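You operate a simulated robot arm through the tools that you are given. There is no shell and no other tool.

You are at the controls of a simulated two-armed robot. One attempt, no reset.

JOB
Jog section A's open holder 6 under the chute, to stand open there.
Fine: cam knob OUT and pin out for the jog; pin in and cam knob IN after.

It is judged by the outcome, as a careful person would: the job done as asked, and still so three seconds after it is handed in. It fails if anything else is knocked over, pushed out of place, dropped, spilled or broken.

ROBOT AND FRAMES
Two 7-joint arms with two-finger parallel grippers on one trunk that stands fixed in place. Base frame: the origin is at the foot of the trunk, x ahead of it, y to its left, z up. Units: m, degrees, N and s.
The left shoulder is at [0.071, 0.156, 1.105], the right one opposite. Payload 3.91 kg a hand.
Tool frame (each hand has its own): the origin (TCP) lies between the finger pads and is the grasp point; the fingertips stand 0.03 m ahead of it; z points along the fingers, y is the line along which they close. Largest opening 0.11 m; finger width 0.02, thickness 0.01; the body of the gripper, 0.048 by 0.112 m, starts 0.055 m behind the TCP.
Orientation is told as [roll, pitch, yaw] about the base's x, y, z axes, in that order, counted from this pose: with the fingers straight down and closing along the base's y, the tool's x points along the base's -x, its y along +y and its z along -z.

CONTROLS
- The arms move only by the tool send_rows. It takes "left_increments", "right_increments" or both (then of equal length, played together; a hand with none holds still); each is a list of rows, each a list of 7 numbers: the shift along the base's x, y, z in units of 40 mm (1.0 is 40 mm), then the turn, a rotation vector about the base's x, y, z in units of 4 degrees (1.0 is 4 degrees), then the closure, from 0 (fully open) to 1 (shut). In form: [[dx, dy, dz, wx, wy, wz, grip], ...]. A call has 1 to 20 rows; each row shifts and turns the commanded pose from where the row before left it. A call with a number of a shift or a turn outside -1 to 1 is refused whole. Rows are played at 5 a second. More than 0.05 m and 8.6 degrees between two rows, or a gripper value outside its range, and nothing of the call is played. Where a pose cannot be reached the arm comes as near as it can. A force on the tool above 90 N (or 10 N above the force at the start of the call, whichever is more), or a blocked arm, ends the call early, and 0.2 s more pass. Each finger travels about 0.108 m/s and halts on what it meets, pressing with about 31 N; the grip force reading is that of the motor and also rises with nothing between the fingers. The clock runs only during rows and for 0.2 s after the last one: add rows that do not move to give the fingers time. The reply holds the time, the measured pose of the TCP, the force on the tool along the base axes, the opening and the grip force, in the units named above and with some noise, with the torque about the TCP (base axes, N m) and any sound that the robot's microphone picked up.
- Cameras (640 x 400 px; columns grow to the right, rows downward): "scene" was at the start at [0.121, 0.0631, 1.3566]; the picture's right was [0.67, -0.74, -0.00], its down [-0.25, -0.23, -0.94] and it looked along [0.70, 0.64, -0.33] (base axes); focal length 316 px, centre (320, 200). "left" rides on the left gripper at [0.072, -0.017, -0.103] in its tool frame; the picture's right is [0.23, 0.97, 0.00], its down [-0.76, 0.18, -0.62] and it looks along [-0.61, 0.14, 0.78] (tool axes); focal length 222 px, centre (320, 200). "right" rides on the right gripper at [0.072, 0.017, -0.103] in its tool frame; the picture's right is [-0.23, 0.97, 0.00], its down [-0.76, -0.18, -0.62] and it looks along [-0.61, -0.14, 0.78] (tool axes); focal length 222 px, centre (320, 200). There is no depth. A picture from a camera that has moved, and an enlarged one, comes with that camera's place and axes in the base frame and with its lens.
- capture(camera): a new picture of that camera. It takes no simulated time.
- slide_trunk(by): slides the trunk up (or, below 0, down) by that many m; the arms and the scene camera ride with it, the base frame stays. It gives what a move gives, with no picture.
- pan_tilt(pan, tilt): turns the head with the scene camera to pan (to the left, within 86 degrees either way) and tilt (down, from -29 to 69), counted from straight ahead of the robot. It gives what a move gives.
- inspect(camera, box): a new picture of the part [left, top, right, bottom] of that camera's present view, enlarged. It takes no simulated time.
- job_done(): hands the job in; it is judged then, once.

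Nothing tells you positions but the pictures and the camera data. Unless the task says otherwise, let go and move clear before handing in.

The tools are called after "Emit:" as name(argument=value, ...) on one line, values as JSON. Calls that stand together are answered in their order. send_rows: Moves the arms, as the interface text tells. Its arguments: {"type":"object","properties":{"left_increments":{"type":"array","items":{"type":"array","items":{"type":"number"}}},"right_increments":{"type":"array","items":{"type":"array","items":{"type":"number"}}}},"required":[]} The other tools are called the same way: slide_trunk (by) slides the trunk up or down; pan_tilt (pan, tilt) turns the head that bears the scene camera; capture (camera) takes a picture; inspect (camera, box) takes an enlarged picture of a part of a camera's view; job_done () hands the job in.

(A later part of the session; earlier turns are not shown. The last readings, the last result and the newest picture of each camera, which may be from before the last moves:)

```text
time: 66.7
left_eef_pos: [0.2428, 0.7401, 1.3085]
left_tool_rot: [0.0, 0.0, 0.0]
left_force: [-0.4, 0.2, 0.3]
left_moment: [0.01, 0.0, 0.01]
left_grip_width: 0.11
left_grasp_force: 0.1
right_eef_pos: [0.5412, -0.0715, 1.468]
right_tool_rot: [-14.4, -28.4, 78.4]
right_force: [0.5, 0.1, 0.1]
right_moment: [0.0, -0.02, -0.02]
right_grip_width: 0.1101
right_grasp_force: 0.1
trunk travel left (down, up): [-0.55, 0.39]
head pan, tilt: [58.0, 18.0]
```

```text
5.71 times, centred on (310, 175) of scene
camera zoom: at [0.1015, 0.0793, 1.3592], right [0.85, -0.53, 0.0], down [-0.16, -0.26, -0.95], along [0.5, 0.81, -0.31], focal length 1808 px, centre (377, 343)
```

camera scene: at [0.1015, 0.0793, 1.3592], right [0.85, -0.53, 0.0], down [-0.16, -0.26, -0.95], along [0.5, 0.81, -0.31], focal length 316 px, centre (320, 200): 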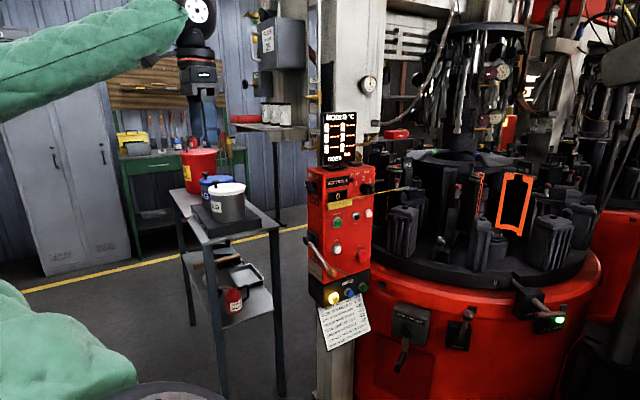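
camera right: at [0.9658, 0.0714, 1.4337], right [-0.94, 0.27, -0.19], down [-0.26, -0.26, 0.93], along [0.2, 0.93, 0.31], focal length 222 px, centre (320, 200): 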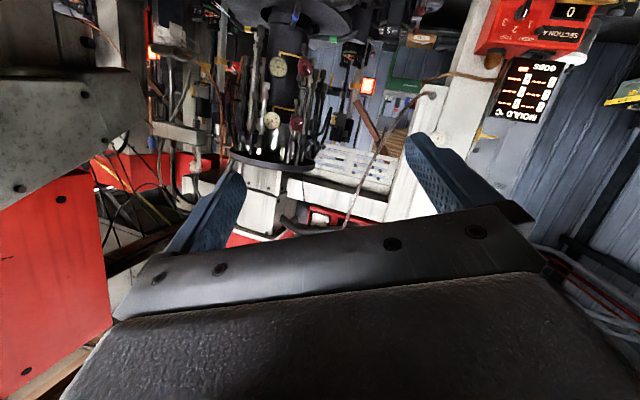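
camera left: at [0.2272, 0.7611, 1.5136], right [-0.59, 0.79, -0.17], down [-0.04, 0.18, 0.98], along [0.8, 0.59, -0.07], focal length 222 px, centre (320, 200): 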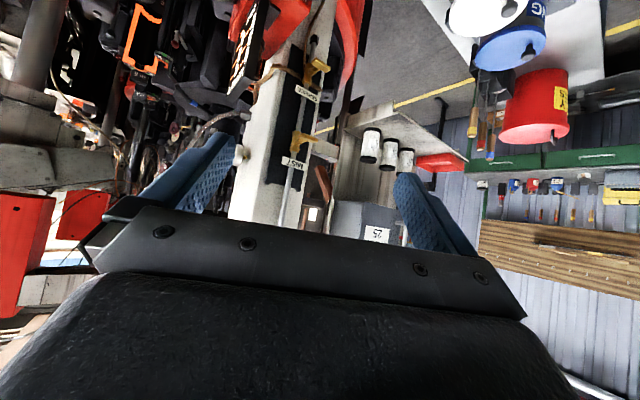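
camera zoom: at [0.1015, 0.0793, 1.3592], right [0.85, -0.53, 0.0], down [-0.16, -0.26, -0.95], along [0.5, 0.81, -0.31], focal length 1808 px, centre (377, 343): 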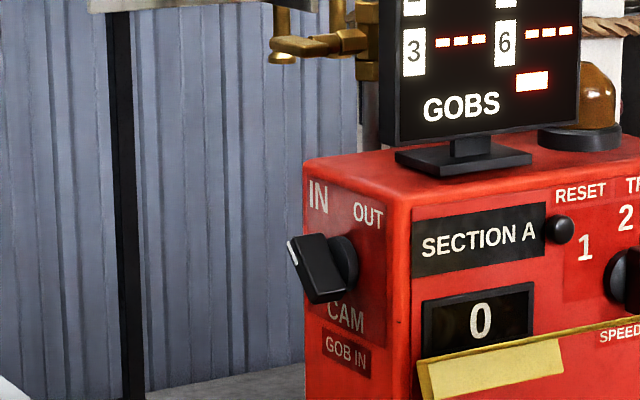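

The knob's white pointer points at IN. I'll zoom in further to see the knob's grip shape.

Emit:
inspect(camera="scene", box=[296, 170, 326, 200])

Emit:
inspect(camera="scene", box=[300, 225, 380, 300])

Emit:
inspect(camera="scene", box=[500, 270, 580, 340])

Emit:
inspect(camera="left", box=[240, 130, 420, 250])

```text
13.33 times, centred on (311, 185) of scene
camera zoom: at [0.1015, 0.0793, 1.3592], right [0.85, -0.53, 0.0], down [-0.16, -0.26, -0.95], along [0.5, 0.81, -0.31], focal length 4219 px, centre (440, 400)
```

zoom: 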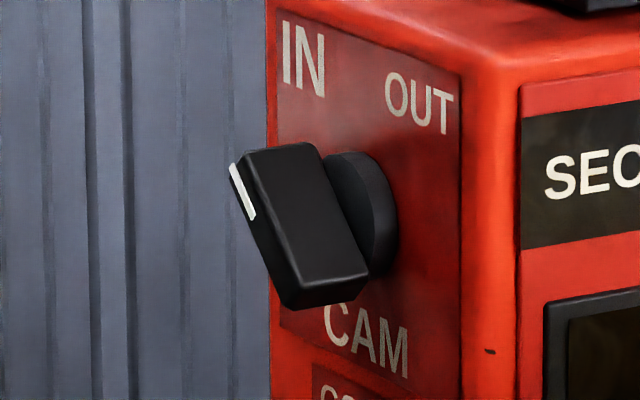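

```text
5.33 times, centred on (340, 262) of scene
camera zoom: at [0.1015, 0.0793, 1.3592], right [0.85, -0.53, 0.0], down [-0.16, -0.26, -0.95], along [0.5, 0.81, -0.31], focal length 1688 px, centre (213, -133)
```

zoom: 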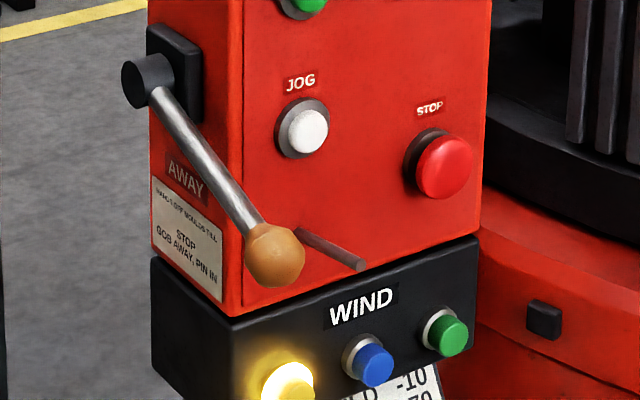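

```text
5.71 times, centred on (540, 305) of scene
camera zoom: at [0.1015, 0.0793, 1.3592], right [0.85, -0.53, 0.0], down [-0.16, -0.26, -0.95], along [0.5, 0.81, -0.31], focal length 1808 px, centre (-937, -400)
```

zoom: 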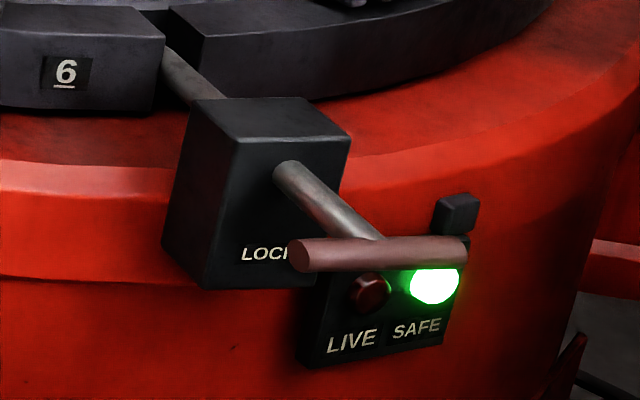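

```text
3.33 times, centred on (330, 190) of left
camera zoom: at [0.1697, 0.722, 1.4103], right [-0.23, 0.97, 0.0], down [0.76, 0.18, 0.62], along [0.61, 0.14, -0.78], focal length 740 px, centre (287, 233)
```

zoom: 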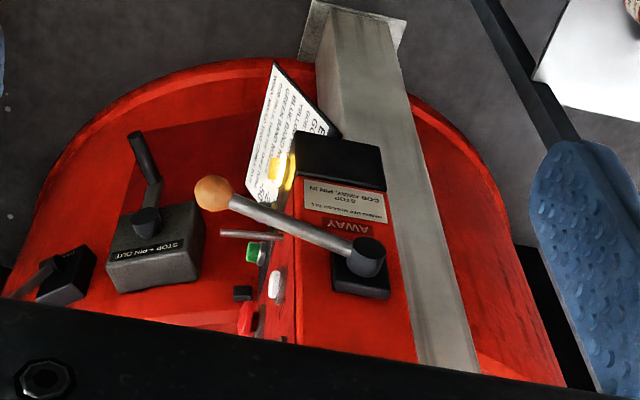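

The knob is a bar about 4 cm long, its top leaning toward IN (about 30° left of vertical), centred near (0.575, 0.895, 1.095) on the panel's −x side. I'll bring the left hand in front of it with the tool pointing +x.

Emit:
send_rows(left_increments=[[0.07, 0.19, -0.26, 0, -1, 0, 0], [0.07, 0.19, -0.26, 0, -1, 0, 0], [0.07, 0.19, -0.26, 0, -1, 0, 0], [0.07, 0.19, -0.26, 0, -1, 0, 0], [0.07, 0.19, -0.26, 0, -1, 0, 0], [0.07, 0.19, -0.26, 0, -1, 0, 0], [0.07, 0.19, -0.26, 0, -1, 0, 0], [0.07, 0.19, -0.26, 0, -1, 0, 0], [0.07, 0.19, -0.26, 0, -1, 0, 0], [0.07, 0.19, -0.26, 0, -1, 0, 0], [0.07, 0.19, -0.26, 0, -1, 0, 0], [0.07, 0.19, -0.26, 0, -1, 0, 0], [0.07, 0.19, -0.26, 0, -1, 0, 0], [0.07, 0.19, -0.26, 0, -1, 0, 0], [0.07, 0.19, -0.26, 0, -1, 0, 0], [0.07, 0.19, -0.26, 0, -1, 0, 0], [0.07, 0.19, -0.26, 0, -1, 0, 0], [0.07, 0.19, -0.26, 0, -1, 0, 0], [0.07, 0.19, -0.26, 0, -1, 0, 0], [0.07, 0.19, -0.26, 0, -1, 0, 0]])

Emit:
send_rows(left_increments=[[0.1, 0, 0, 0, -0.84, 0, 0], [0.1, 0, 0, 0, -0.83, 0, 0], [0.1, 0, 0, 0, -0.83, 0, 0], [0, 0, 0, 0, 0, 0, 0]])

Emit:
capture(camera="left")

Emit:
capture(camera="scene")

```text
time: 70.9
left_eef_pos: [0.2982, 0.8918, 1.1]
left_tool_rot: [-0.3, -80.0, 0.3]
left_force: [-0.4, -0.1, 0.9]
left_moment: [0.03, 0.0, -0.01]
left_grip_width: 0.1099
left_grasp_force: 0.1
right_eef_pos: [0.5413, -0.0701, 1.4671]
right_tool_rot: [-14.5, -28.5, 78.5]
right_force: [0.7, 0.6, 0.6]
right_moment: [-0.02, -0.02, -0.03]
right_grip_width: 0.1101
right_grasp_force: 0.2
trunk travel left (down, up): [-0.55, 0.39]
head pan, tilt: [58.0, 18.0]
```

```text
time: 71.9
left_eef_pos: [0.308, 0.8913, 1.1002]
left_tool_rot: [-165.9, -90.0, 165.8]
left_force: [-0.8, -0.4, 0.0]
left_moment: [0.0, 0.03, 0.0]
left_grip_width: 0.1101
left_grasp_force: 0.1
right_eef_pos: [0.5404, -0.071, 1.4684]
right_tool_rot: [-14.5, -28.6, 78.4]
right_force: [0.2, 0.2, -1.1]
right_moment: [-0.02, 0.02, -0.02]
right_grip_width: 0.11
right_grasp_force: 0.1
trunk travel left (down, up): [-0.55, 0.39]
head pan, tilt: [58.0, 18.0]
```

```text
taken
camera left: at [0.2067, 0.8738, 1.0273], right [0.0, 0.97, -0.23], down [-0.62, 0.18, 0.76], along [0.78, 0.14, 0.61], focal length 222 px, centre (320, 200)
```

left: 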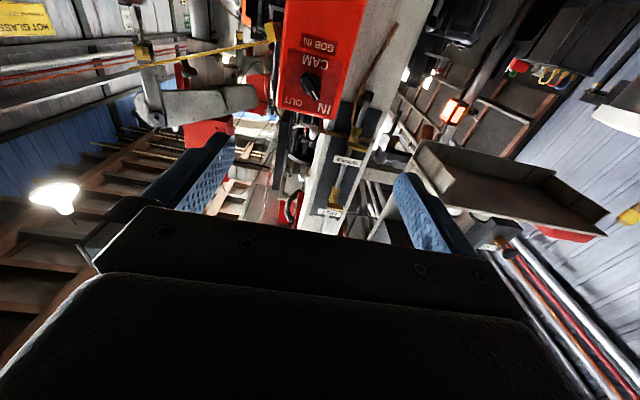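

```text
taken
camera scene: at [0.1011, 0.079, 1.3592], right [0.85, -0.53, 0.0], down [-0.16, -0.26, -0.95], along [0.5, 0.81, -0.31], focal length 316 px, centre (320, 200)
```

scene: 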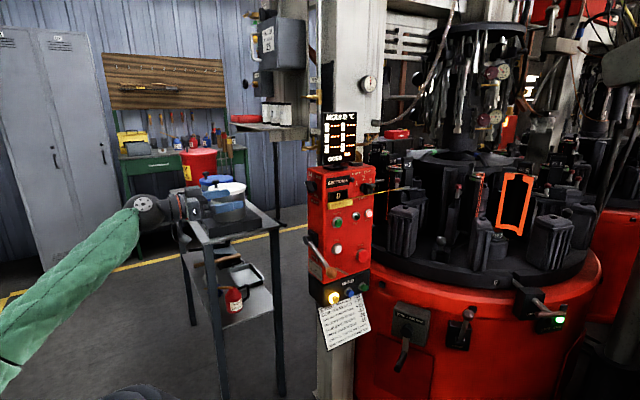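

Emit:
inspect(camera="left", box=[270, 30, 350, 130])

Emit:
inspect(camera="scene", box=[320, 180, 370, 215])

```text
4.00 times, centred on (310, 80) of left
camera zoom: at [0.2067, 0.8738, 1.0273], right [0.0, 0.97, -0.23], down [-0.62, 0.18, 0.76], along [0.78, 0.14, 0.61], focal length 888 px, centre (360, 680)
```

zoom: 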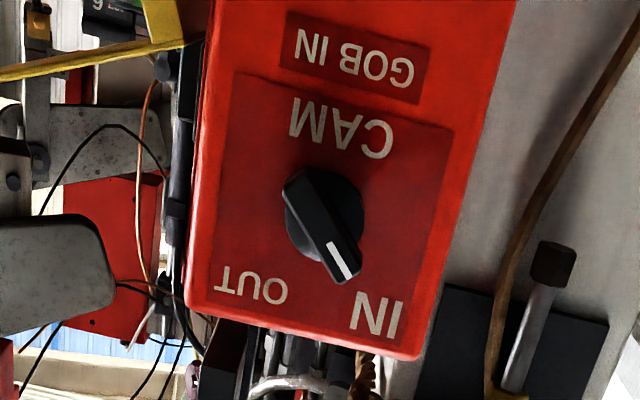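

```text
11.43 times, centred on (345, 198) of scene
camera zoom: at [0.1011, 0.079, 1.3592], right [0.85, -0.53, 0.0], down [-0.16, -0.26, -0.95], along [0.5, 0.81, -0.31], focal length 3617 px, centre (34, 229)
```

zoom: 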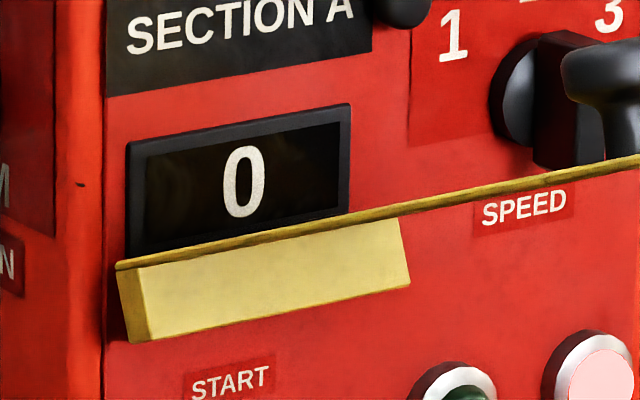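

The wrist view shows the bar at IN, about 40° left of vertical, centred near (0.562, 0.876, 1.101); OUT lies about 35–40° right. I'll roll the hand −41°, narrow the fingers, and advance to a stand-off.

Emit:
send_rows(left_increments=[[0.39, -0.035, 0, -1, 0, 0, 0.45], [0.39, -0.035, 0, -1, 0, 0, 0.45], [0.39, -0.035, 0, -1, 0, 0, 0.45], [0.39, -0.035, 0, -1, 0, 0, 0.45], [0.39, -0.035, 0, -1, 0, 0, 0.45], [0.39, -0.035, 0, -1, 0, 0, 0.45], [0.39, -0.035, 0, -1, 0, 0, 0.45], [0.39, -0.035, 0, -1, 0, 0, 0.45], [0.39, -0.035, 0, -1, 0, 0, 0.45], [0.39, -0.035, 0, -1, 0, 0, 0.45], [0.39, -0.035, 0, -0.25, 0, 0, 0.45], [0, 0, 0, 0, 0, 0, 0.45]])

Emit:
capture(camera="left")

Emit:
inspect(camera="scene", box=[250, 140, 370, 230])

```text
time: 74.5
left_eef_pos: [0.4815, 0.8759, 1.0995]
left_tool_rot: [-90.0, -49.0, 90.0]
left_force: [-0.3, 0.0, -0.2]
left_moment: [0.02, -0.01, -0.02]
left_grip_width: 0.0605
left_grasp_force: 0.1
right_eef_pos: [0.54, -0.0707, 1.4691]
right_tool_rot: [-14.4, -28.6, 78.5]
right_force: [-0.9, 0.6, 0.1]
right_moment: [-0.04, -0.01, -0.04]
right_grip_width: 0.1101
right_grasp_force: 0.1
trunk travel left (down, up): [-0.55, 0.39]
head pan, tilt: [58.0, 18.0]
```

```text
taken
camera left: at [0.3788, 0.815, 1.0553], right [0.0, 0.59, -0.81], down [-0.62, 0.63, 0.46], along [0.78, 0.51, 0.36], focal length 222 px, centre (320, 200)
```

left: 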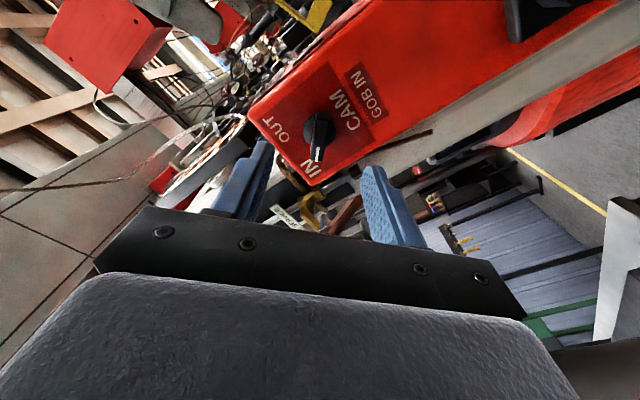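

```text
4.44 times, centred on (310, 185) of scene
camera zoom: at [0.1011, 0.0792, 1.3592], right [0.85, -0.53, 0.0], down [-0.16, -0.26, -0.95], along [0.5, 0.81, -0.31], focal length 1406 px, centre (364, 267)
```

zoom: 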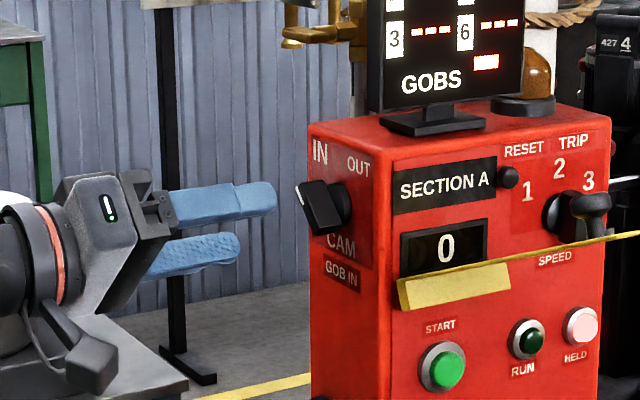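

Emit:
inspect(camera="left", box=[290, 100, 350, 180])

```text
5.00 times, centred on (320, 140) of left
camera zoom: at [0.3788, 0.815, 1.0553], right [0.0, 0.59, -0.81], down [-0.62, 0.63, 0.46], along [0.78, 0.51, 0.36], focal length 1111 px, centre (320, 500)
```

zoom: 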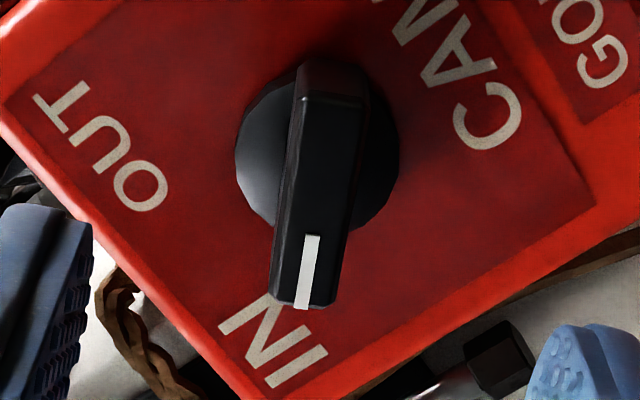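

The bar stands about 46° left of vertical; my roll is −41°, so I'll add −5°, then advance onto the knob in small steps and close.

Emit:
send_rows(left_increments=[[0.3, 0, 0, -0.6, 0, 0, 0.45], [0.4, 0, -0.03, -0.6, 0, 0, 0.45], [0.5, 0, -0.03, 0, 0, 0, 0.45], [0.5, 0, 0, 0, 0, 0, 0.45], [0, 0, 0, 0, 0, 0, 0.45]])

Emit:
inspect(camera="left", box=[240, 90, 400, 250])

Emit:
inspect(camera="scene", box=[280, 160, 340, 210])

```text
time: 75.7
left_eef_pos: [0.5471, 0.8758, 1.0973]
left_tool_rot: [-90.0, -44.2, 90.0]
left_force: [0.2, 0.7, 0.5]
left_moment: [0.03, 0.0, -0.01]
left_grip_width: 0.0603
left_grasp_force: 0.0
right_eef_pos: [0.5417, -0.0718, 1.4679]
right_tool_rot: [-14.2, -28.5, 78.4]
right_force: [-0.2, 0.8, 0.0]
right_moment: [0.02, -0.04, -0.01]
right_grip_width: 0.1099
right_grasp_force: 0.1
trunk travel left (down, up): [-0.55, 0.39]
head pan, tilt: [58.0, 18.0]
```

```text
2.50 times, centred on (320, 170) of left
camera zoom: at [0.4448, 0.8116, 1.0585], right [0.0, 0.52, -0.86], down [-0.62, 0.67, 0.4], along [0.78, 0.53, 0.32], focal length 555 px, centre (320, 275)
```

zoom: 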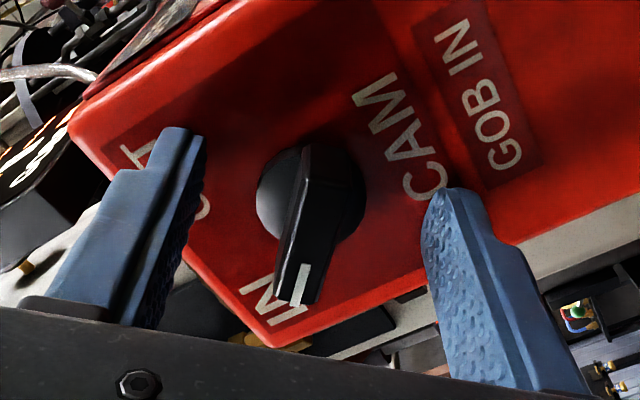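

```text
8.00 times, centred on (310, 185) of scene
camera zoom: at [0.101, 0.0793, 1.3592], right [0.85, -0.53, 0.0], down [-0.16, -0.26, -0.95], along [0.5, 0.81, -0.31], focal length 2532 px, centre (400, 320)
```

zoom: 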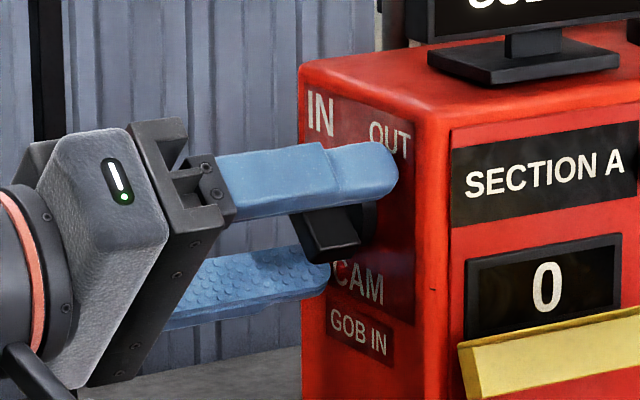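

The bar is centred between the fingers. Closing on it.

Emit:
send_rows(left_increments=[[0, 0, 0, 0, 0, 0, 1], [0, 0, 0, 0, 0, 0, 1], [0, 0, 0, 0, 0, 0, 1], [0, 0, 0, 0, 0, 0, 1]])

Emit:
inspect(camera="left", box=[240, 90, 400, 250])

```text
time: 76.7
left_eef_pos: [0.5486, 0.874, 1.0993]
left_tool_rot: [-90.0, -44.1, 90.0]
left_force: [4.1, -4.2, 7.3]
left_moment: [0.01, -0.01, -0.19]
left_grip_width: 0.0296
left_grasp_force: 45.2
right_eef_pos: [0.542, -0.0717, 1.4678]
right_tool_rot: [-14.4, -28.6, 78.5]
right_force: [0.4, 0.0, 0.2]
right_moment: [-0.02, -0.02, -0.03]
right_grip_width: 0.1101
right_grasp_force: 0.2
trunk travel left (down, up): [-0.55, 0.39]
head pan, tilt: [58.0, 18.0]
```

```text
2.50 times, centred on (320, 170) of left
camera zoom: at [0.4455, 0.8105, 1.0593], right [0.0, 0.52, -0.86], down [-0.62, 0.67, 0.4], along [0.78, 0.53, 0.32], focal length 555 px, centre (320, 275)
```

zoom: 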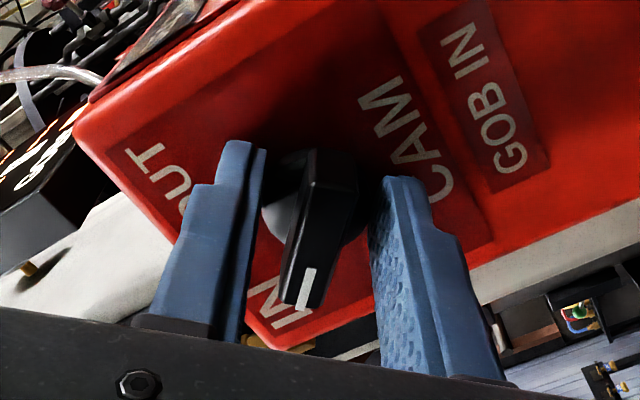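

The fingertips closed on the knob's round base rather than the bar. I'll open, back off about 13 mm and close again on the bar.

Emit:
send_rows(left_increments=[[0, 0, 0, 0, 0, 0, 0.5], [0, 0, 0, 0, 0, 0, 0.5], [-0.33, 0, 0, 0, 0, 0, 0.5], [0, 0, 0, 0, 0, 0, 0.5], [0, 0, 0, 0, 0, 0, 1], [0, 0, 0, 0, 0, 0, 1], [0, 0, 0, 0, 0, 0, 1], [0, 0, 0, 0, 0, 0, 1]])

Emit:
inspect(camera="left", box=[240, 90, 400, 250])

```text
time: 78.5
left_eef_pos: [0.5368, 0.874, 1.0987]
left_tool_rot: [-90.0, -44.3, 90.0]
left_force: [5.1, -3.5, 3.2]
left_moment: [0.81, 0.16, -0.38]
left_grip_width: 0.012
left_grasp_force: 45.1
right_eef_pos: [0.5417, -0.0721, 1.4689]
right_tool_rot: [-14.4, -28.7, 78.5]
right_force: [0.4, 0.0, 0.1]
right_moment: [0.01, 0.0, 0.0]
right_grip_width: 0.1098
right_grasp_force: 0.1
trunk travel left (down, up): [-0.55, 0.39]
head pan, tilt: [58.0, 18.0]
```

```text
2.50 times, centred on (320, 170) of left
camera zoom: at [0.4324, 0.8103, 1.059], right [0.0, 0.52, -0.86], down [-0.62, 0.67, 0.4], along [0.78, 0.53, 0.32], focal length 555 px, centre (320, 275)
```

zoom: 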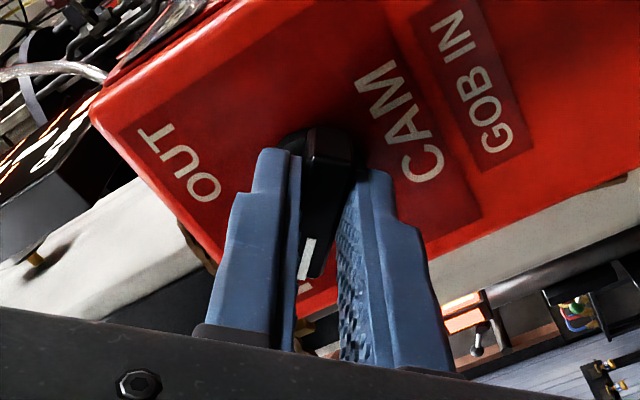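

The bar is gripped (12 mm). Now I'll turn it clockwise (about +x) gradually toward OUT.

Emit:
send_rows(left_increments=[[0, 0, 0, 1, 0, 0, 1], [0, 0, 0, 1, 0, 0, 1], [0, 0, 0, 1, 0, 0, 1], [0, 0, 0, 1, 0, 0, 1], [0, 0, 0, 1, 0, 0, 1], [0, 0, 0, 1, 0, 0, 1], [0, 0, 0, 1, 0, 0, 1], [0, 0, 0, 1, 0, 0, 1], [0, 0, 0, 0, 0, 0, 1]])

Emit:
inspect(camera="left", box=[240, 90, 400, 250])

```text
time: 80.5
left_eef_pos: [0.5361, 0.8771, 1.098]
left_tool_rot: [-90.1, -76.2, 90.1]
left_force: [-2.3, 4.5, 3.4]
left_moment: [-0.03, 1.06, -0.21]
left_grip_width: 0.012
left_grasp_force: 45.2
right_eef_pos: [0.5418, -0.0709, 1.4696]
right_tool_rot: [-14.3, -28.5, 78.4]
right_force: [0.9, -0.8, 0.3]
right_moment: [0.01, -0.01, 0.01]
right_grip_width: 0.1103
right_grasp_force: 0.0
trunk travel left (down, up): [-0.55, 0.39]
head pan, tilt: [58.0, 18.0]
```

```text
2.50 times, centred on (320, 170) of left
camera zoom: at [0.4325, 0.8424, 1.0298], right [0.0, 0.89, -0.45], down [-0.62, 0.35, 0.7], along [0.78, 0.28, 0.56], focal length 555 px, centre (320, 275)
```

zoom: 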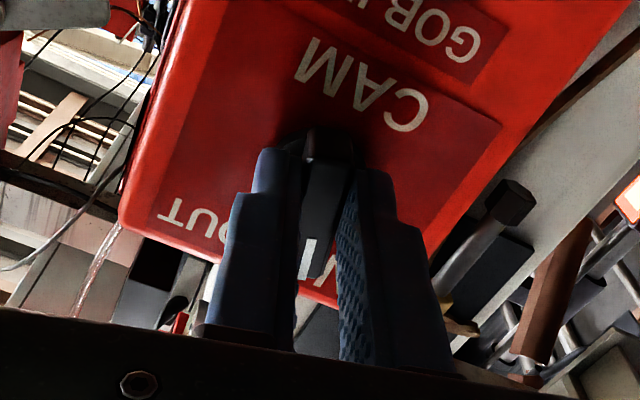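

The knob turns freely with the hand. Continue turning.

Emit:
send_rows(left_increments=[[0, 0, 0, 1, 0, 0, 1], [0, 0, 0, 1, 0, 0, 1], [0, 0, 0, 1, 0, 0, 1], [0, 0, 0, 1, 0, 0, 1], [0, 0, 0, 1, 0, 0, 1], [0, 0, 0, 1, 0, 0, 1], [0, 0, 0, 1, 0, 0, 1], [0, 0, 0, 1, 0, 0, 1], [0, 0, 0, 1, 0, 0, 1], [0, 0, 0, 1, 0, 0, 1], [0, 0, 0, 0, 0, 0, 1]])

Emit:
inspect(camera="left", box=[240, 90, 400, 250])

Emit:
inspect(camera="scene", box=[280, 160, 340, 210])

```text
time: 82.9
left_eef_pos: [0.5347, 0.8801, 1.0986]
left_tool_rot: [90.4, -64.0, -90.2]
left_force: [21.2, 57.9, 35.6]
left_moment: [-0.32, -0.46, 1.21]
left_grip_width: 0.0119
left_grasp_force: 44.6
right_eef_pos: [0.5415, -0.0683, 1.4701]
right_tool_rot: [-14.4, -28.4, 78.5]
right_force: [-0.4, 0.4, -0.7]
right_moment: [0.01, -0.03, 0.04]
right_grip_width: 0.1099
right_grasp_force: 0.0
trunk travel left (down, up): [-0.55, 0.39]
head pan, tilt: [58.0, 18.0]
```

```text
2.50 times, centred on (320, 170) of left
camera zoom: at [0.4326, 0.8958, 1.0235], right [0.0, 0.97, 0.23], down [-0.62, -0.18, 0.76], along [0.78, -0.14, 0.61], focal length 555 px, centre (320, 275)
```

zoom: 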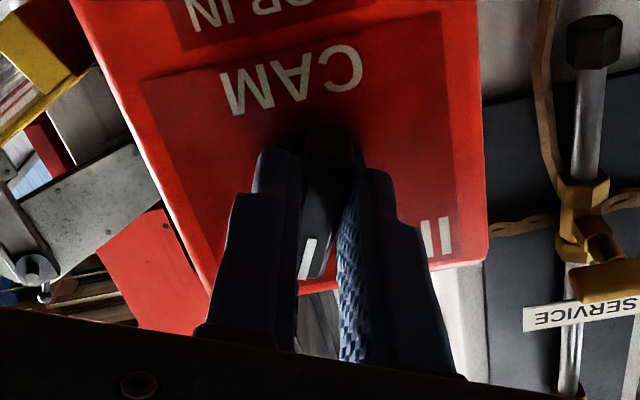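

```text
8.00 times, centred on (310, 185) of scene
camera zoom: at [0.1015, 0.0821, 1.3593], right [0.85, -0.53, 0.0], down [-0.16, -0.26, -0.95], along [0.5, 0.81, -0.31], focal length 2532 px, centre (400, 320)
```

zoom: 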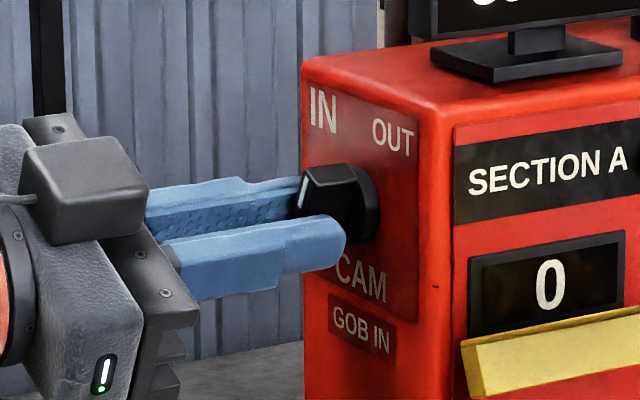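

Force has built up sideways (the grip isn't quite on the knob's axis). I'll release to relieve it and look at where the pointer is.

Emit:
send_rows(left_increments=[[0, 0, 0, 0, 0, 0, 0.5], [0, 0, 0, 0, 0, 0, 0.5], [-0.5, 0, 0, 0, 0, 0, 0.5], [-0.5, 0, 0, 0, 0, 0, 0.5], [0, 0, 0, 0, 0, 0, 0.5]])

Emit:
inspect(camera="left", box=[240, 60, 400, 220])

Emit:
inspect(camera="scene", box=[280, 160, 340, 210])

```text
time: 84.1
left_eef_pos: [0.4956, 0.8754, 1.0963]
left_tool_rot: [89.9, -63.9, -89.8]
left_force: [0.6, -0.4, 0.2]
left_moment: [0.01, 0.03, -0.03]
left_grip_width: 0.0548
left_grasp_force: 0.0
right_eef_pos: [0.5417, -0.0721, 1.4678]
right_tool_rot: [-14.4, -28.6, 78.5]
right_force: [0.2, -0.4, -0.7]
right_moment: [0.01, 0.0, 0.01]
right_grip_width: 0.1102
right_grasp_force: 0.1
trunk travel left (down, up): [-0.55, 0.39]
head pan, tilt: [58.0, 18.0]
```

```text
2.50 times, centred on (320, 140) of left
camera zoom: at [0.3924, 0.892, 1.0233], right [0.0, 0.97, 0.23], down [-0.62, -0.18, 0.76], along [0.78, -0.14, 0.61], focal length 555 px, centre (320, 350)
```

zoom: 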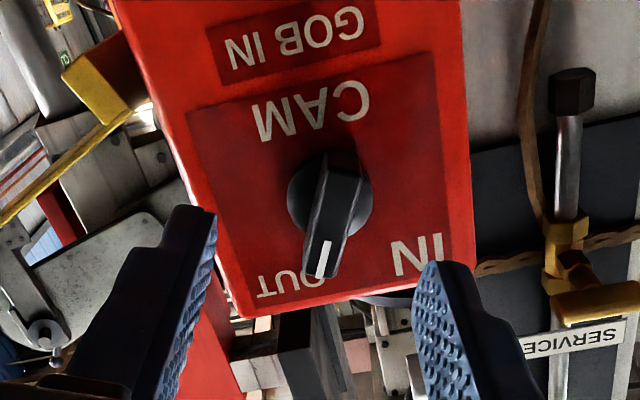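

```text
8.00 times, centred on (310, 185) of scene
camera zoom: at [0.1019, 0.0791, 1.3591], right [0.85, -0.53, 0.0], down [-0.16, -0.26, -0.95], along [0.5, 0.81, -0.31], focal length 2532 px, centre (400, 320)
```

zoom: 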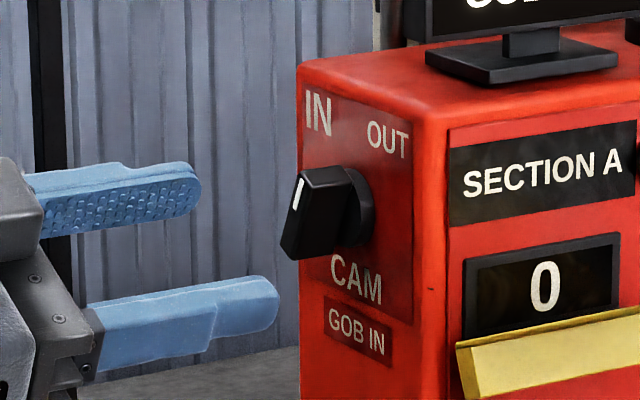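

The pointer is at about +24°, and OUT is at +40°. The knob's axis is at about (0.878, 1.103), so I'll re-centre on it, grip again and finish the turn.

Emit:
send_rows(left_increments=[[0.3, 0.08, 0.17, 0, 0, 0, 0.5], [0.35, 0, 0, 0, 0, 0, 0.5], [0.36, 0, 0, 0, 0, 0, 0.5], [0, 0, 0, 0, 0, 0, 0.5], [0, 0, 0, 0, 0, 0, 1], [0, 0, 0, 0, 0, 0, 1], [0, 0, 0, 0, 0, 0, 1]])

Emit:
inspect(camera="left", box=[240, 90, 400, 250])

```text
time: 85.7
left_eef_pos: [0.5372, 0.8779, 1.1017]
left_tool_rot: [89.6, -63.8, -89.8]
left_force: [-12.2, -27.4, -22.1]
left_moment: [0.04, 0.11, -0.49]
left_grip_width: 0.012
left_grasp_force: 45.2
right_eef_pos: [0.5416, -0.0727, 1.4684]
right_tool_rot: [-14.4, -28.5, 78.5]
right_force: [0.9, -0.8, 0.2]
right_moment: [0.02, 0.04, 0.01]
right_grip_width: 0.1099
right_grasp_force: 0.1
trunk travel left (down, up): [-0.55, 0.39]
head pan, tilt: [58.0, 18.0]
```

```text
2.50 times, centred on (320, 170) of left
camera zoom: at [0.4338, 0.8945, 1.029], right [0.0, 0.97, 0.23], down [-0.62, -0.18, 0.76], along [0.78, -0.14, 0.6], focal length 555 px, centre (320, 275)
```

zoom: 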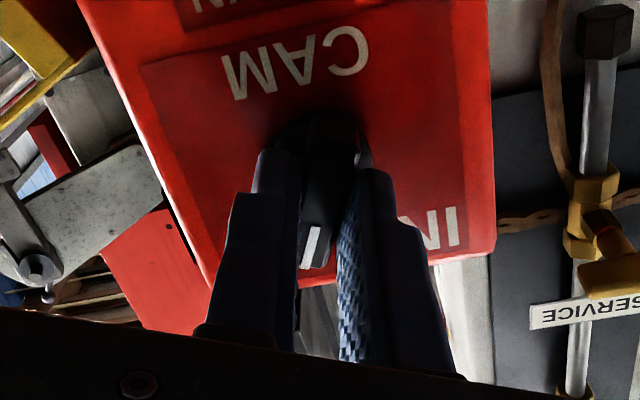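

Emit:
send_rows(left_increments=[[0, -0.05, -0.03, 1, 0, 0, 1], [0, 0, 0, 1, 0, 0, 1], [0, 0, 0, 1, 0, 0, 1], [0, 0, 0, 1, 0, 0, 1], [0, 0, 0, 0, 0, 0, 1]])

Emit:
inspect(camera="left", box=[240, 90, 400, 250])

```text
time: 86.9
left_eef_pos: [0.5372, 0.8773, 1.1019]
left_tool_rot: [89.9, -47.9, -90.0]
left_force: [-6.4, -14.0, -18.2]
left_moment: [0.09, 0.21, -0.4]
left_grip_width: 0.0119
left_grasp_force: 44.8
right_eef_pos: [0.5414, -0.0717, 1.4689]
right_tool_rot: [-14.3, -28.5, 78.5]
right_force: [0.5, -0.1, -1.1]
right_moment: [0.04, 0.01, 0.01]
right_grip_width: 0.1098
right_grasp_force: 0.0
trunk travel left (down, up): [-0.55, 0.39]
head pan, tilt: [58.0, 18.0]
```

```text
2.50 times, centred on (320, 170) of left
camera zoom: at [0.434, 0.9135, 1.0361], right [0.0, 0.87, 0.49], down [-0.62, -0.38, 0.68], along [0.78, -0.3, 0.54], focal length 555 px, centre (320, 275)
```

zoom: 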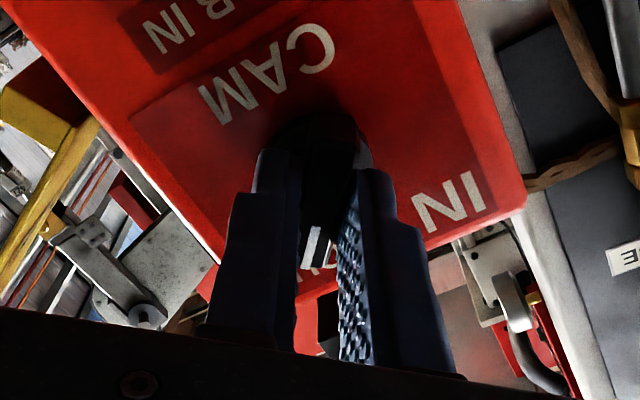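

Emit:
send_rows(left_increments=[[0, 0, 0, 0.75, 0, 0, 1], [0, 0, 0, 0, 0, 0, 1]])

```text
time: 87.5
left_eef_pos: [0.5374, 0.8782, 1.1014]
left_tool_rot: [89.9, -44.8, -89.8]
left_force: [-7.1, -14.1, -18.6]
left_moment: [-0.24, 0.18, -0.45]
left_grip_width: 0.0118
left_grasp_force: 45.0
right_eef_pos: [0.542, -0.0709, 1.4688]
right_tool_rot: [-14.4, -28.5, 78.5]
right_force: [0.8, -0.1, 0.3]
right_moment: [-0.01, 0.0, 0.01]
right_grip_width: 0.11
right_grasp_force: 0.0
trunk travel left (down, up): [-0.55, 0.39]
head pan, tilt: [58.0, 18.0]
```

The torque now resists, so the knob is at its stop. I'll release, back off and look.

Emit:
send_rows(left_increments=[[0, 0, 0, 0, 0, 0, 0.5], [0, 0, 0, 0, 0, 0, 0.5], [-0.6, 0, 0, 0, 0, 0, 0.5], [-0.6, 0, 0, 0, 0, 0, 0.5], [0, 0, 0, 0, 0, 0, 0.5]])

Emit:
inspect(camera="left", box=[240, 60, 400, 220])

Emit:
inspect(camera="scene", box=[280, 160, 340, 210])

Emit:
capture(camera="scene")

```text
time: 88.7
left_eef_pos: [0.4872, 0.8774, 1.1026]
left_tool_rot: [90.0, -44.8, -90.0]
left_force: [0.0, 1.1, 0.7]
left_moment: [0.0, 0.02, 0.0]
left_grip_width: 0.0547
left_grasp_force: 0.1
right_eef_pos: [0.5423, -0.0703, 1.4686]
right_tool_rot: [-14.4, -28.6, 78.5]
right_force: [0.3, 0.4, 0.4]
right_moment: [-0.02, 0.01, 0.02]
right_grip_width: 0.1101
right_grasp_force: 0.1
trunk travel left (down, up): [-0.55, 0.39]
head pan, tilt: [58.0, 18.0]
```

```text
2.50 times, centred on (320, 140) of left
camera zoom: at [0.3847, 0.9159, 1.0388], right [0.0, 0.85, 0.53], down [-0.62, -0.41, 0.66], along [0.78, -0.33, 0.53], focal length 555 px, centre (320, 350)
```

zoom: 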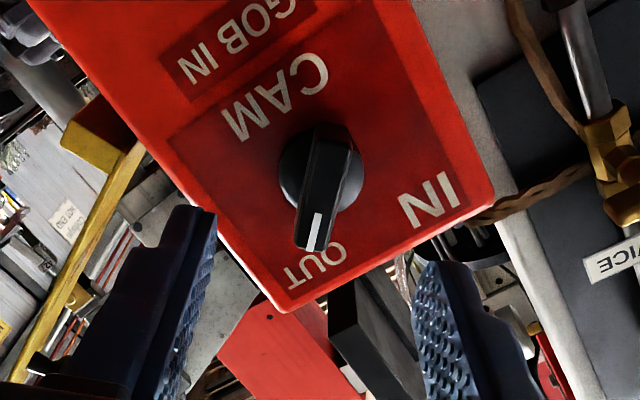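

```text
8.00 times, centred on (310, 185) of scene
camera zoom: at [0.1018, 0.0793, 1.3591], right [0.85, -0.53, 0.0], down [-0.16, -0.26, -0.95], along [0.5, 0.81, -0.31], focal length 2532 px, centre (400, 320)
```

zoom: 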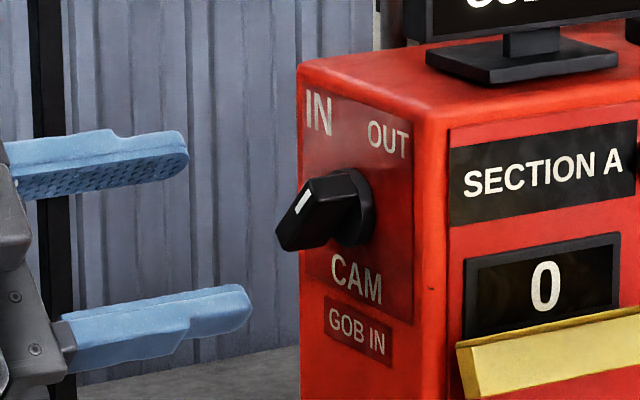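

```text
taken
camera scene: at [0.1018, 0.0793, 1.3591], right [0.85, -0.53, 0.0], down [-0.16, -0.26, -0.95], along [0.5, 0.81, -0.31], focal length 316 px, centre (320, 200)
```

scene: 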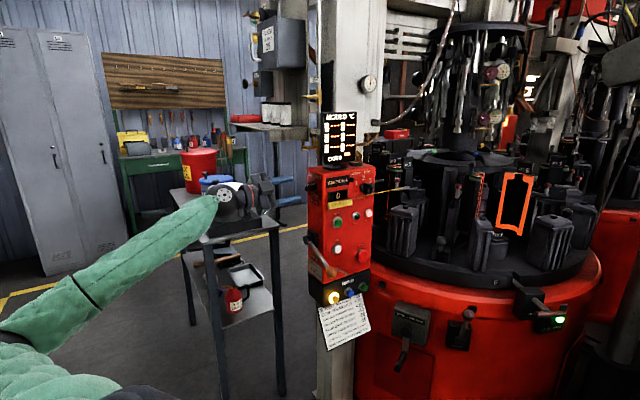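

The pointer is now on OUT. Next is the lock pin: I'll back the left hand away, roll it so the fingers close vertically, and swing it round toward the T-handle at about (1.05, 0.37, 0.78).

Emit:
send_rows(left_increments=[[-0.5, -0.2, 0, 0.5, 0, 0, 0.3], [-0.5, -0.2, 0, 1, 0, 0, 0.3], [-0.4, -0.3, 0.1, 1, 0, 0, 0.3], [-0.4, -0.4, 0.1, 1, 0, 0, 0.3], [-0.3, -0.5, 0.1, 1, 0, 0, 0.3], [0, -0.5, 0.2, 1, 0, 0, 0.3], [0, -0.5, 0.2, 1, 0, 0, 0.3], [0, -0.5, 0.2, 1, 0, 0, 0.3], [0, -0.6, 0.2, 1, 0, 0, 0.3], [0, -0.6, 0, 1, 0, 0, 0.3], [0, -0.6, 0, 1, 0, 0, 0.3], [0, 0, 0, 0.8, 0, 0, 0.3], [0, 0, 0, 0, 0, 0, 0.3]])

Emit:
capture(camera="scene")

```text
time: 91.5
left_eef_pos: [0.4055, 0.6792, 1.1479]
left_tool_rot: [90.1, 0.4, -90.0]
left_force: [0.8, -0.1, -0.5]
left_moment: [0.0, -0.04, -0.04]
left_grip_width: 0.0772
left_grasp_force: 0.0
right_eef_pos: [0.5429, -0.0708, 1.4685]
right_tool_rot: [-14.4, -28.6, 78.5]
right_force: [-1.2, -0.5, 0.3]
right_moment: [0.01, 0.0, -0.02]
right_grip_width: 0.1103
right_grasp_force: 0.0
trunk travel left (down, up): [-0.55, 0.39]
head pan, tilt: [58.0, 18.0]
```

```text
taken
camera scene: at [0.1014, 0.0791, 1.3591], right [0.85, -0.53, 0.0], down [-0.16, -0.26, -0.95], along [0.5, 0.81, -0.31], focal length 316 px, centre (320, 200)
```

scene: 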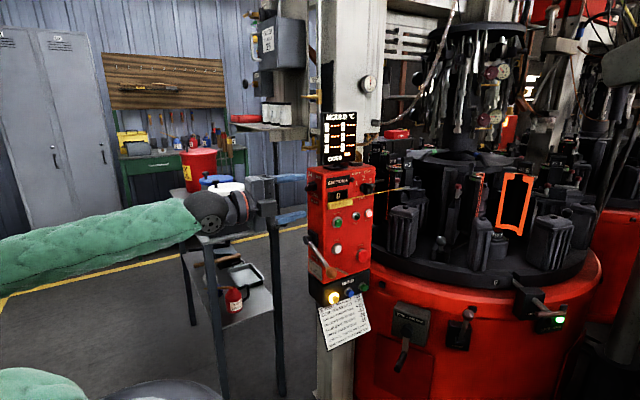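

Emit:
send_rows(left_increments=[[0.2, -0.55, 0, 0, 0, 0.92, 0.3], [0.2, -0.55, 0, 0, 0, 0.92, 0.3], [0.25, -0.55, 0, 0, 0, 0.92, 0.3], [0.3, -0.55, -0.1, 0, 0, 0.92, 0.3], [0.3, -0.55, -0.1, 0, 0, 0.92, 0.3], [0.35, -0.55, -0.1, 0, 0, 0.92, 0.3], [0.35, -0.55, -0.2, 0, 0, 0.92, 0.3], [0.35, -0.55, -0.2, 0, 0, 0.92, 0.3], [0.4, -0.55, -0.2, 0, 0, 0.92, 0.3], [0.4, -0.55, -0.2, 0, 0, 0.92, 0.3], [0.4, -0.5, -0.2, 0, 0, 0.92, 0.3], [0.4, -0.5, -0.2, 0, 0, 0.92, 0.3], [0.4, -0.5, -0.2, 0, 0, 0.92, 0.3], [0.4, -0.5, -0.2, 0, 0, 0.92, 0.3], [0.4, -0.5, -0.2, 0, 0, 0.92, 0.3], [0.4, -0.5, -0.2, 0, 0, 0.92, 0.3], [0, 0, 0, 0, 0, 0, 0.3]])

Emit:
slide_trunk(by=-0.2)

Emit:
pan_tilt(pan=25, tilt=30)

Emit:
capture(camera="scene")

Emit:
capture(camera="left")

```text
time: 95.1
left_eef_pos: [0.6761, 0.4136, 1.0647]
left_tool_rot: [89.9, 0.4, -31.1]
left_force: [0.1, 0.7, -0.6]
left_moment: [0.01, 0.0, -0.04]
left_grip_width: 0.0769
left_grasp_force: 0.0
left hand out of reach, approached as far as the arm can: row 3, 4, 5, 6, 7, 8
right_eef_pos: [0.5392, -0.073, 1.4699]
right_tool_rot: [-14.5, -28.5, 78.5]
right_force: [-0.7, 0.9, 0.6]
right_moment: [0.01, 0.01, -0.02]
right_grip_width: 0.1102
right_grasp_force: 0.1
trunk travel left (down, up): [-0.55, 0.39]
head pan, tilt: [58.0, 18.0]
```

```text
time: 97.3
left_eef_pos: [0.6771, 0.4142, 0.8644]
left_tool_rot: [90.0, 0.4, -31.1]
left_force: [0.3, 0.7, 0.5]
left_moment: [0.0, -0.04, 0.02]
left_grip_width: 0.0772
left_grasp_force: 0.0
right_eef_pos: [0.5421, -0.0704, 1.2685]
right_tool_rot: [-14.4, -28.6, 78.5]
right_force: [-0.6, 0.7, 0.0]
right_moment: [0.01, 0.01, 0.0]
right_grip_width: 0.1097
right_grasp_force: 0.0
trunk travel left (down, up): [-0.35, 0.59]
head pan, tilt: [58.0, 18.0]
```

```text
time: 98.3
left_eef_pos: [0.678, 0.4134, 0.8637]
left_tool_rot: [90.0, 0.4, -31.1]
left_force: [0.5, -0.1, -1.2]
left_moment: [-0.01, 0.03, 0.02]
left_grip_width: 0.077
left_grasp_force: 0.0
right_eef_pos: [0.542, -0.0707, 1.269]
right_tool_rot: [-14.3, -28.6, 78.5]
right_force: [-0.1, -0.1, 0.8]
right_moment: [-0.06, 0.0, 0.0]
right_grip_width: 0.11
right_grasp_force: 0.1
trunk travel left (down, up): [-0.35, 0.59]
head pan, tilt: [25.0, 30.0]
```

```text
taken
camera scene: at [0.1341, 0.0382, 1.1398], right [0.42, -0.91, 0.0], down [-0.45, -0.21, -0.87], along [0.78, 0.37, -0.5], focal length 316 px, centre (320, 200)
```

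scene: 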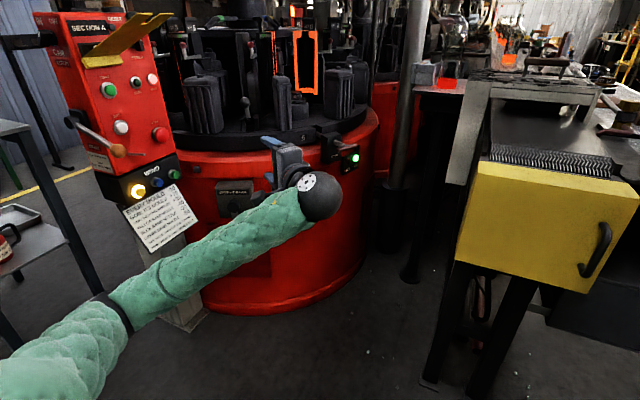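

```text
taken
camera left: at [0.5626, 0.3621, 0.8457], right [-0.19, 0.11, 0.98], down [0.33, -0.93, 0.17], along [0.92, 0.36, 0.14], focal length 222 px, centre (320, 200)
```

left: 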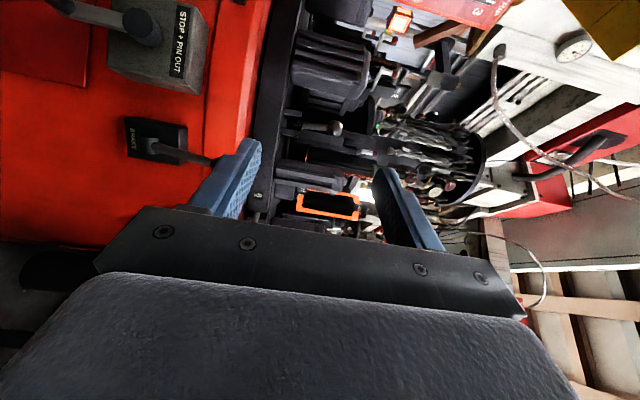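

Emit:
inspect(camera="scene", box=[300, 110, 390, 180])

```text
5.71 times, centred on (345, 145) of scene
camera zoom: at [0.1341, 0.0382, 1.1398], right [0.42, -0.91, 0.0], down [-0.45, -0.21, -0.87], along [0.78, 0.37, -0.5], focal length 1808 px, centre (177, 514)
```

zoom: 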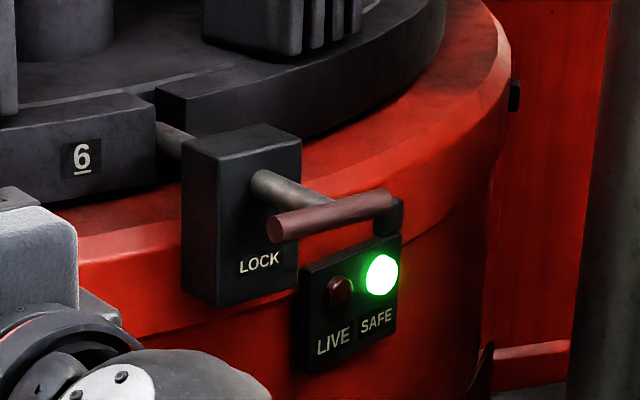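

The T-bar runs from about (1.042, 0.400) to (1.104, 0.352) at z≈0.767, its rod pointing at the table's centre (az ≈ 60°). I'll move the left hand to a stand-off 10 cm outside it.

Emit:
send_rows(left_increments=[[0.86, -0.31, -0.24, 0, 0, 0, 0.45], [0.86, -0.31, -0.24, 0, 0, 0, 0.45], [0.86, -0.31, -0.24, 0, 0, 0, 0.45], [0.86, -0.31, -0.24, 0, 0, 0, 0.45], [0.86, -0.31, -0.24, 0, 0, 0, 0.45], [0.86, -0.31, -0.24, 0, 0, 0, 0.45], [0.86, -0.31, -0.24, 0, 0, 0, 0.45], [0.86, -0.31, -0.24, 0, 0, 0, 0.45], [0.86, -0.31, -0.24, 0, 0, 0, 0.45], [0.8, -0.3, -0.24, 0, 0, 0, 0.45], [0, 0, 0, 0, 0, 0, 0.45]])

Emit:
capture(camera="left")

Emit:
inspect(camera="scene", box=[280, 100, 400, 200])

```text
time: 100.7
left_eef_pos: [1.02, 0.2931, 0.7671]
left_tool_rot: [90.0, 0.4, -31.1]
left_force: [-0.3, -0.6, -0.3]
left_moment: [-0.03, 0.0, -0.04]
left_grip_width: 0.0609
left_grasp_force: 0.1
right_eef_pos: [0.5412, -0.0722, 1.2688]
right_tool_rot: [-14.3, -28.7, 78.4]
right_force: [-0.7, 0.1, -0.1]
right_moment: [0.04, 0.0, 0.01]
right_grip_width: 0.11
right_grasp_force: 0.1
trunk travel left (down, up): [-0.35, 0.59]
head pan, tilt: [25.0, 30.0]
```

```text
taken
camera left: at [0.9055, 0.2402, 0.7488], right [-0.19, 0.11, 0.98], down [0.33, -0.93, 0.17], along [0.92, 0.35, 0.14], focal length 222 px, centre (320, 200)
```

left: 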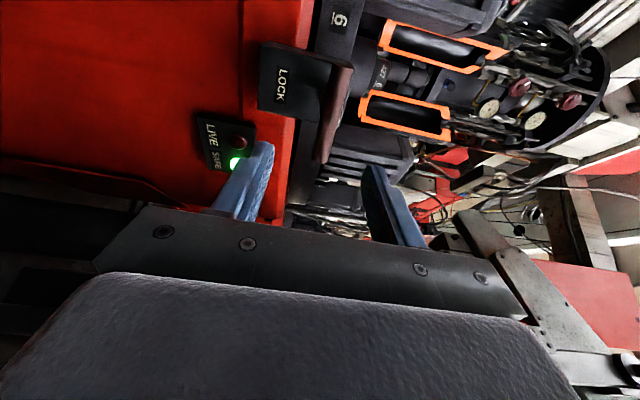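

```text
4.00 times, centred on (340, 150) of scene
camera zoom: at [0.1342, 0.038, 1.1398], right [0.42, -0.91, 0.0], down [-0.45, -0.21, -0.87], along [0.78, 0.37, -0.5], focal length 1266 px, centre (240, 400)
```

zoom: 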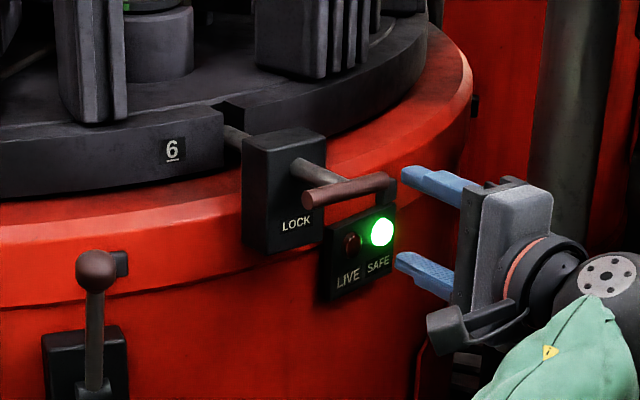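

The T-bar's middle is refined to (1.057, 0.370, 0.774), with about 7 cm of rod behind it. I'll advance so the bar sits between the upper and lower fingers.

Emit:
send_rows(left_increments=[[0.23, 0.48, 0.044, 0, 0, 0, 0.45], [0.23, 0.48, 0.044, 0, 0, 0, 0.45], [0.23, 0.48, 0.044, 0, 0, 0, 0.45], [0.23, 0.48, 0.044, 0, 0, 0, 0.45], [0, 0, 0, 0, 0, 0, 0.45]])

Emit:
capture(camera="left")

Emit:
inspect(camera="scene", box=[280, 100, 400, 200])

```text
time: 101.9
left_eef_pos: [1.0559, 0.3671, 0.7721]
left_tool_rot: [90.1, 0.4, -31.2]
left_force: [-0.3, -0.4, -0.1]
left_moment: [-0.01, 0.04, 0.01]
left_grip_width: 0.0607
left_grasp_force: 0.1
right_eef_pos: [0.5425, -0.0723, 1.2678]
right_tool_rot: [-14.5, -28.6, 78.4]
right_force: [0.1, 0.3, 0.2]
right_moment: [0.0, -0.01, 0.01]
right_grip_width: 0.1099
right_grasp_force: 0.1
trunk travel left (down, up): [-0.35, 0.59]
head pan, tilt: [25.0, 30.0]
```

```text
taken
camera left: at [0.9407, 0.3156, 0.7556], right [-0.19, 0.11, 0.98], down [0.33, -0.93, 0.17], along [0.92, 0.36, 0.14], focal length 222 px, centre (320, 200)
```

left: 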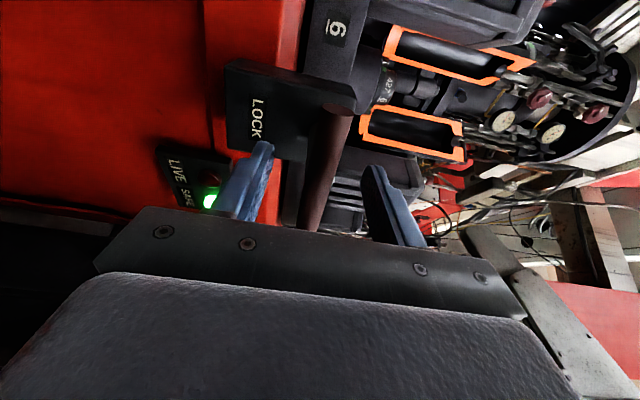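

```text
4.00 times, centred on (340, 150) of scene
camera zoom: at [0.1343, 0.0379, 1.1398], right [0.42, -0.91, 0.0], down [-0.45, -0.21, -0.87], along [0.78, 0.37, -0.5], focal length 1266 px, centre (240, 400)
```

zoom: 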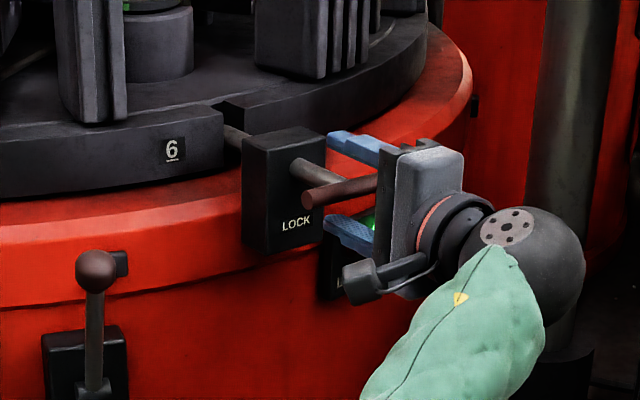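

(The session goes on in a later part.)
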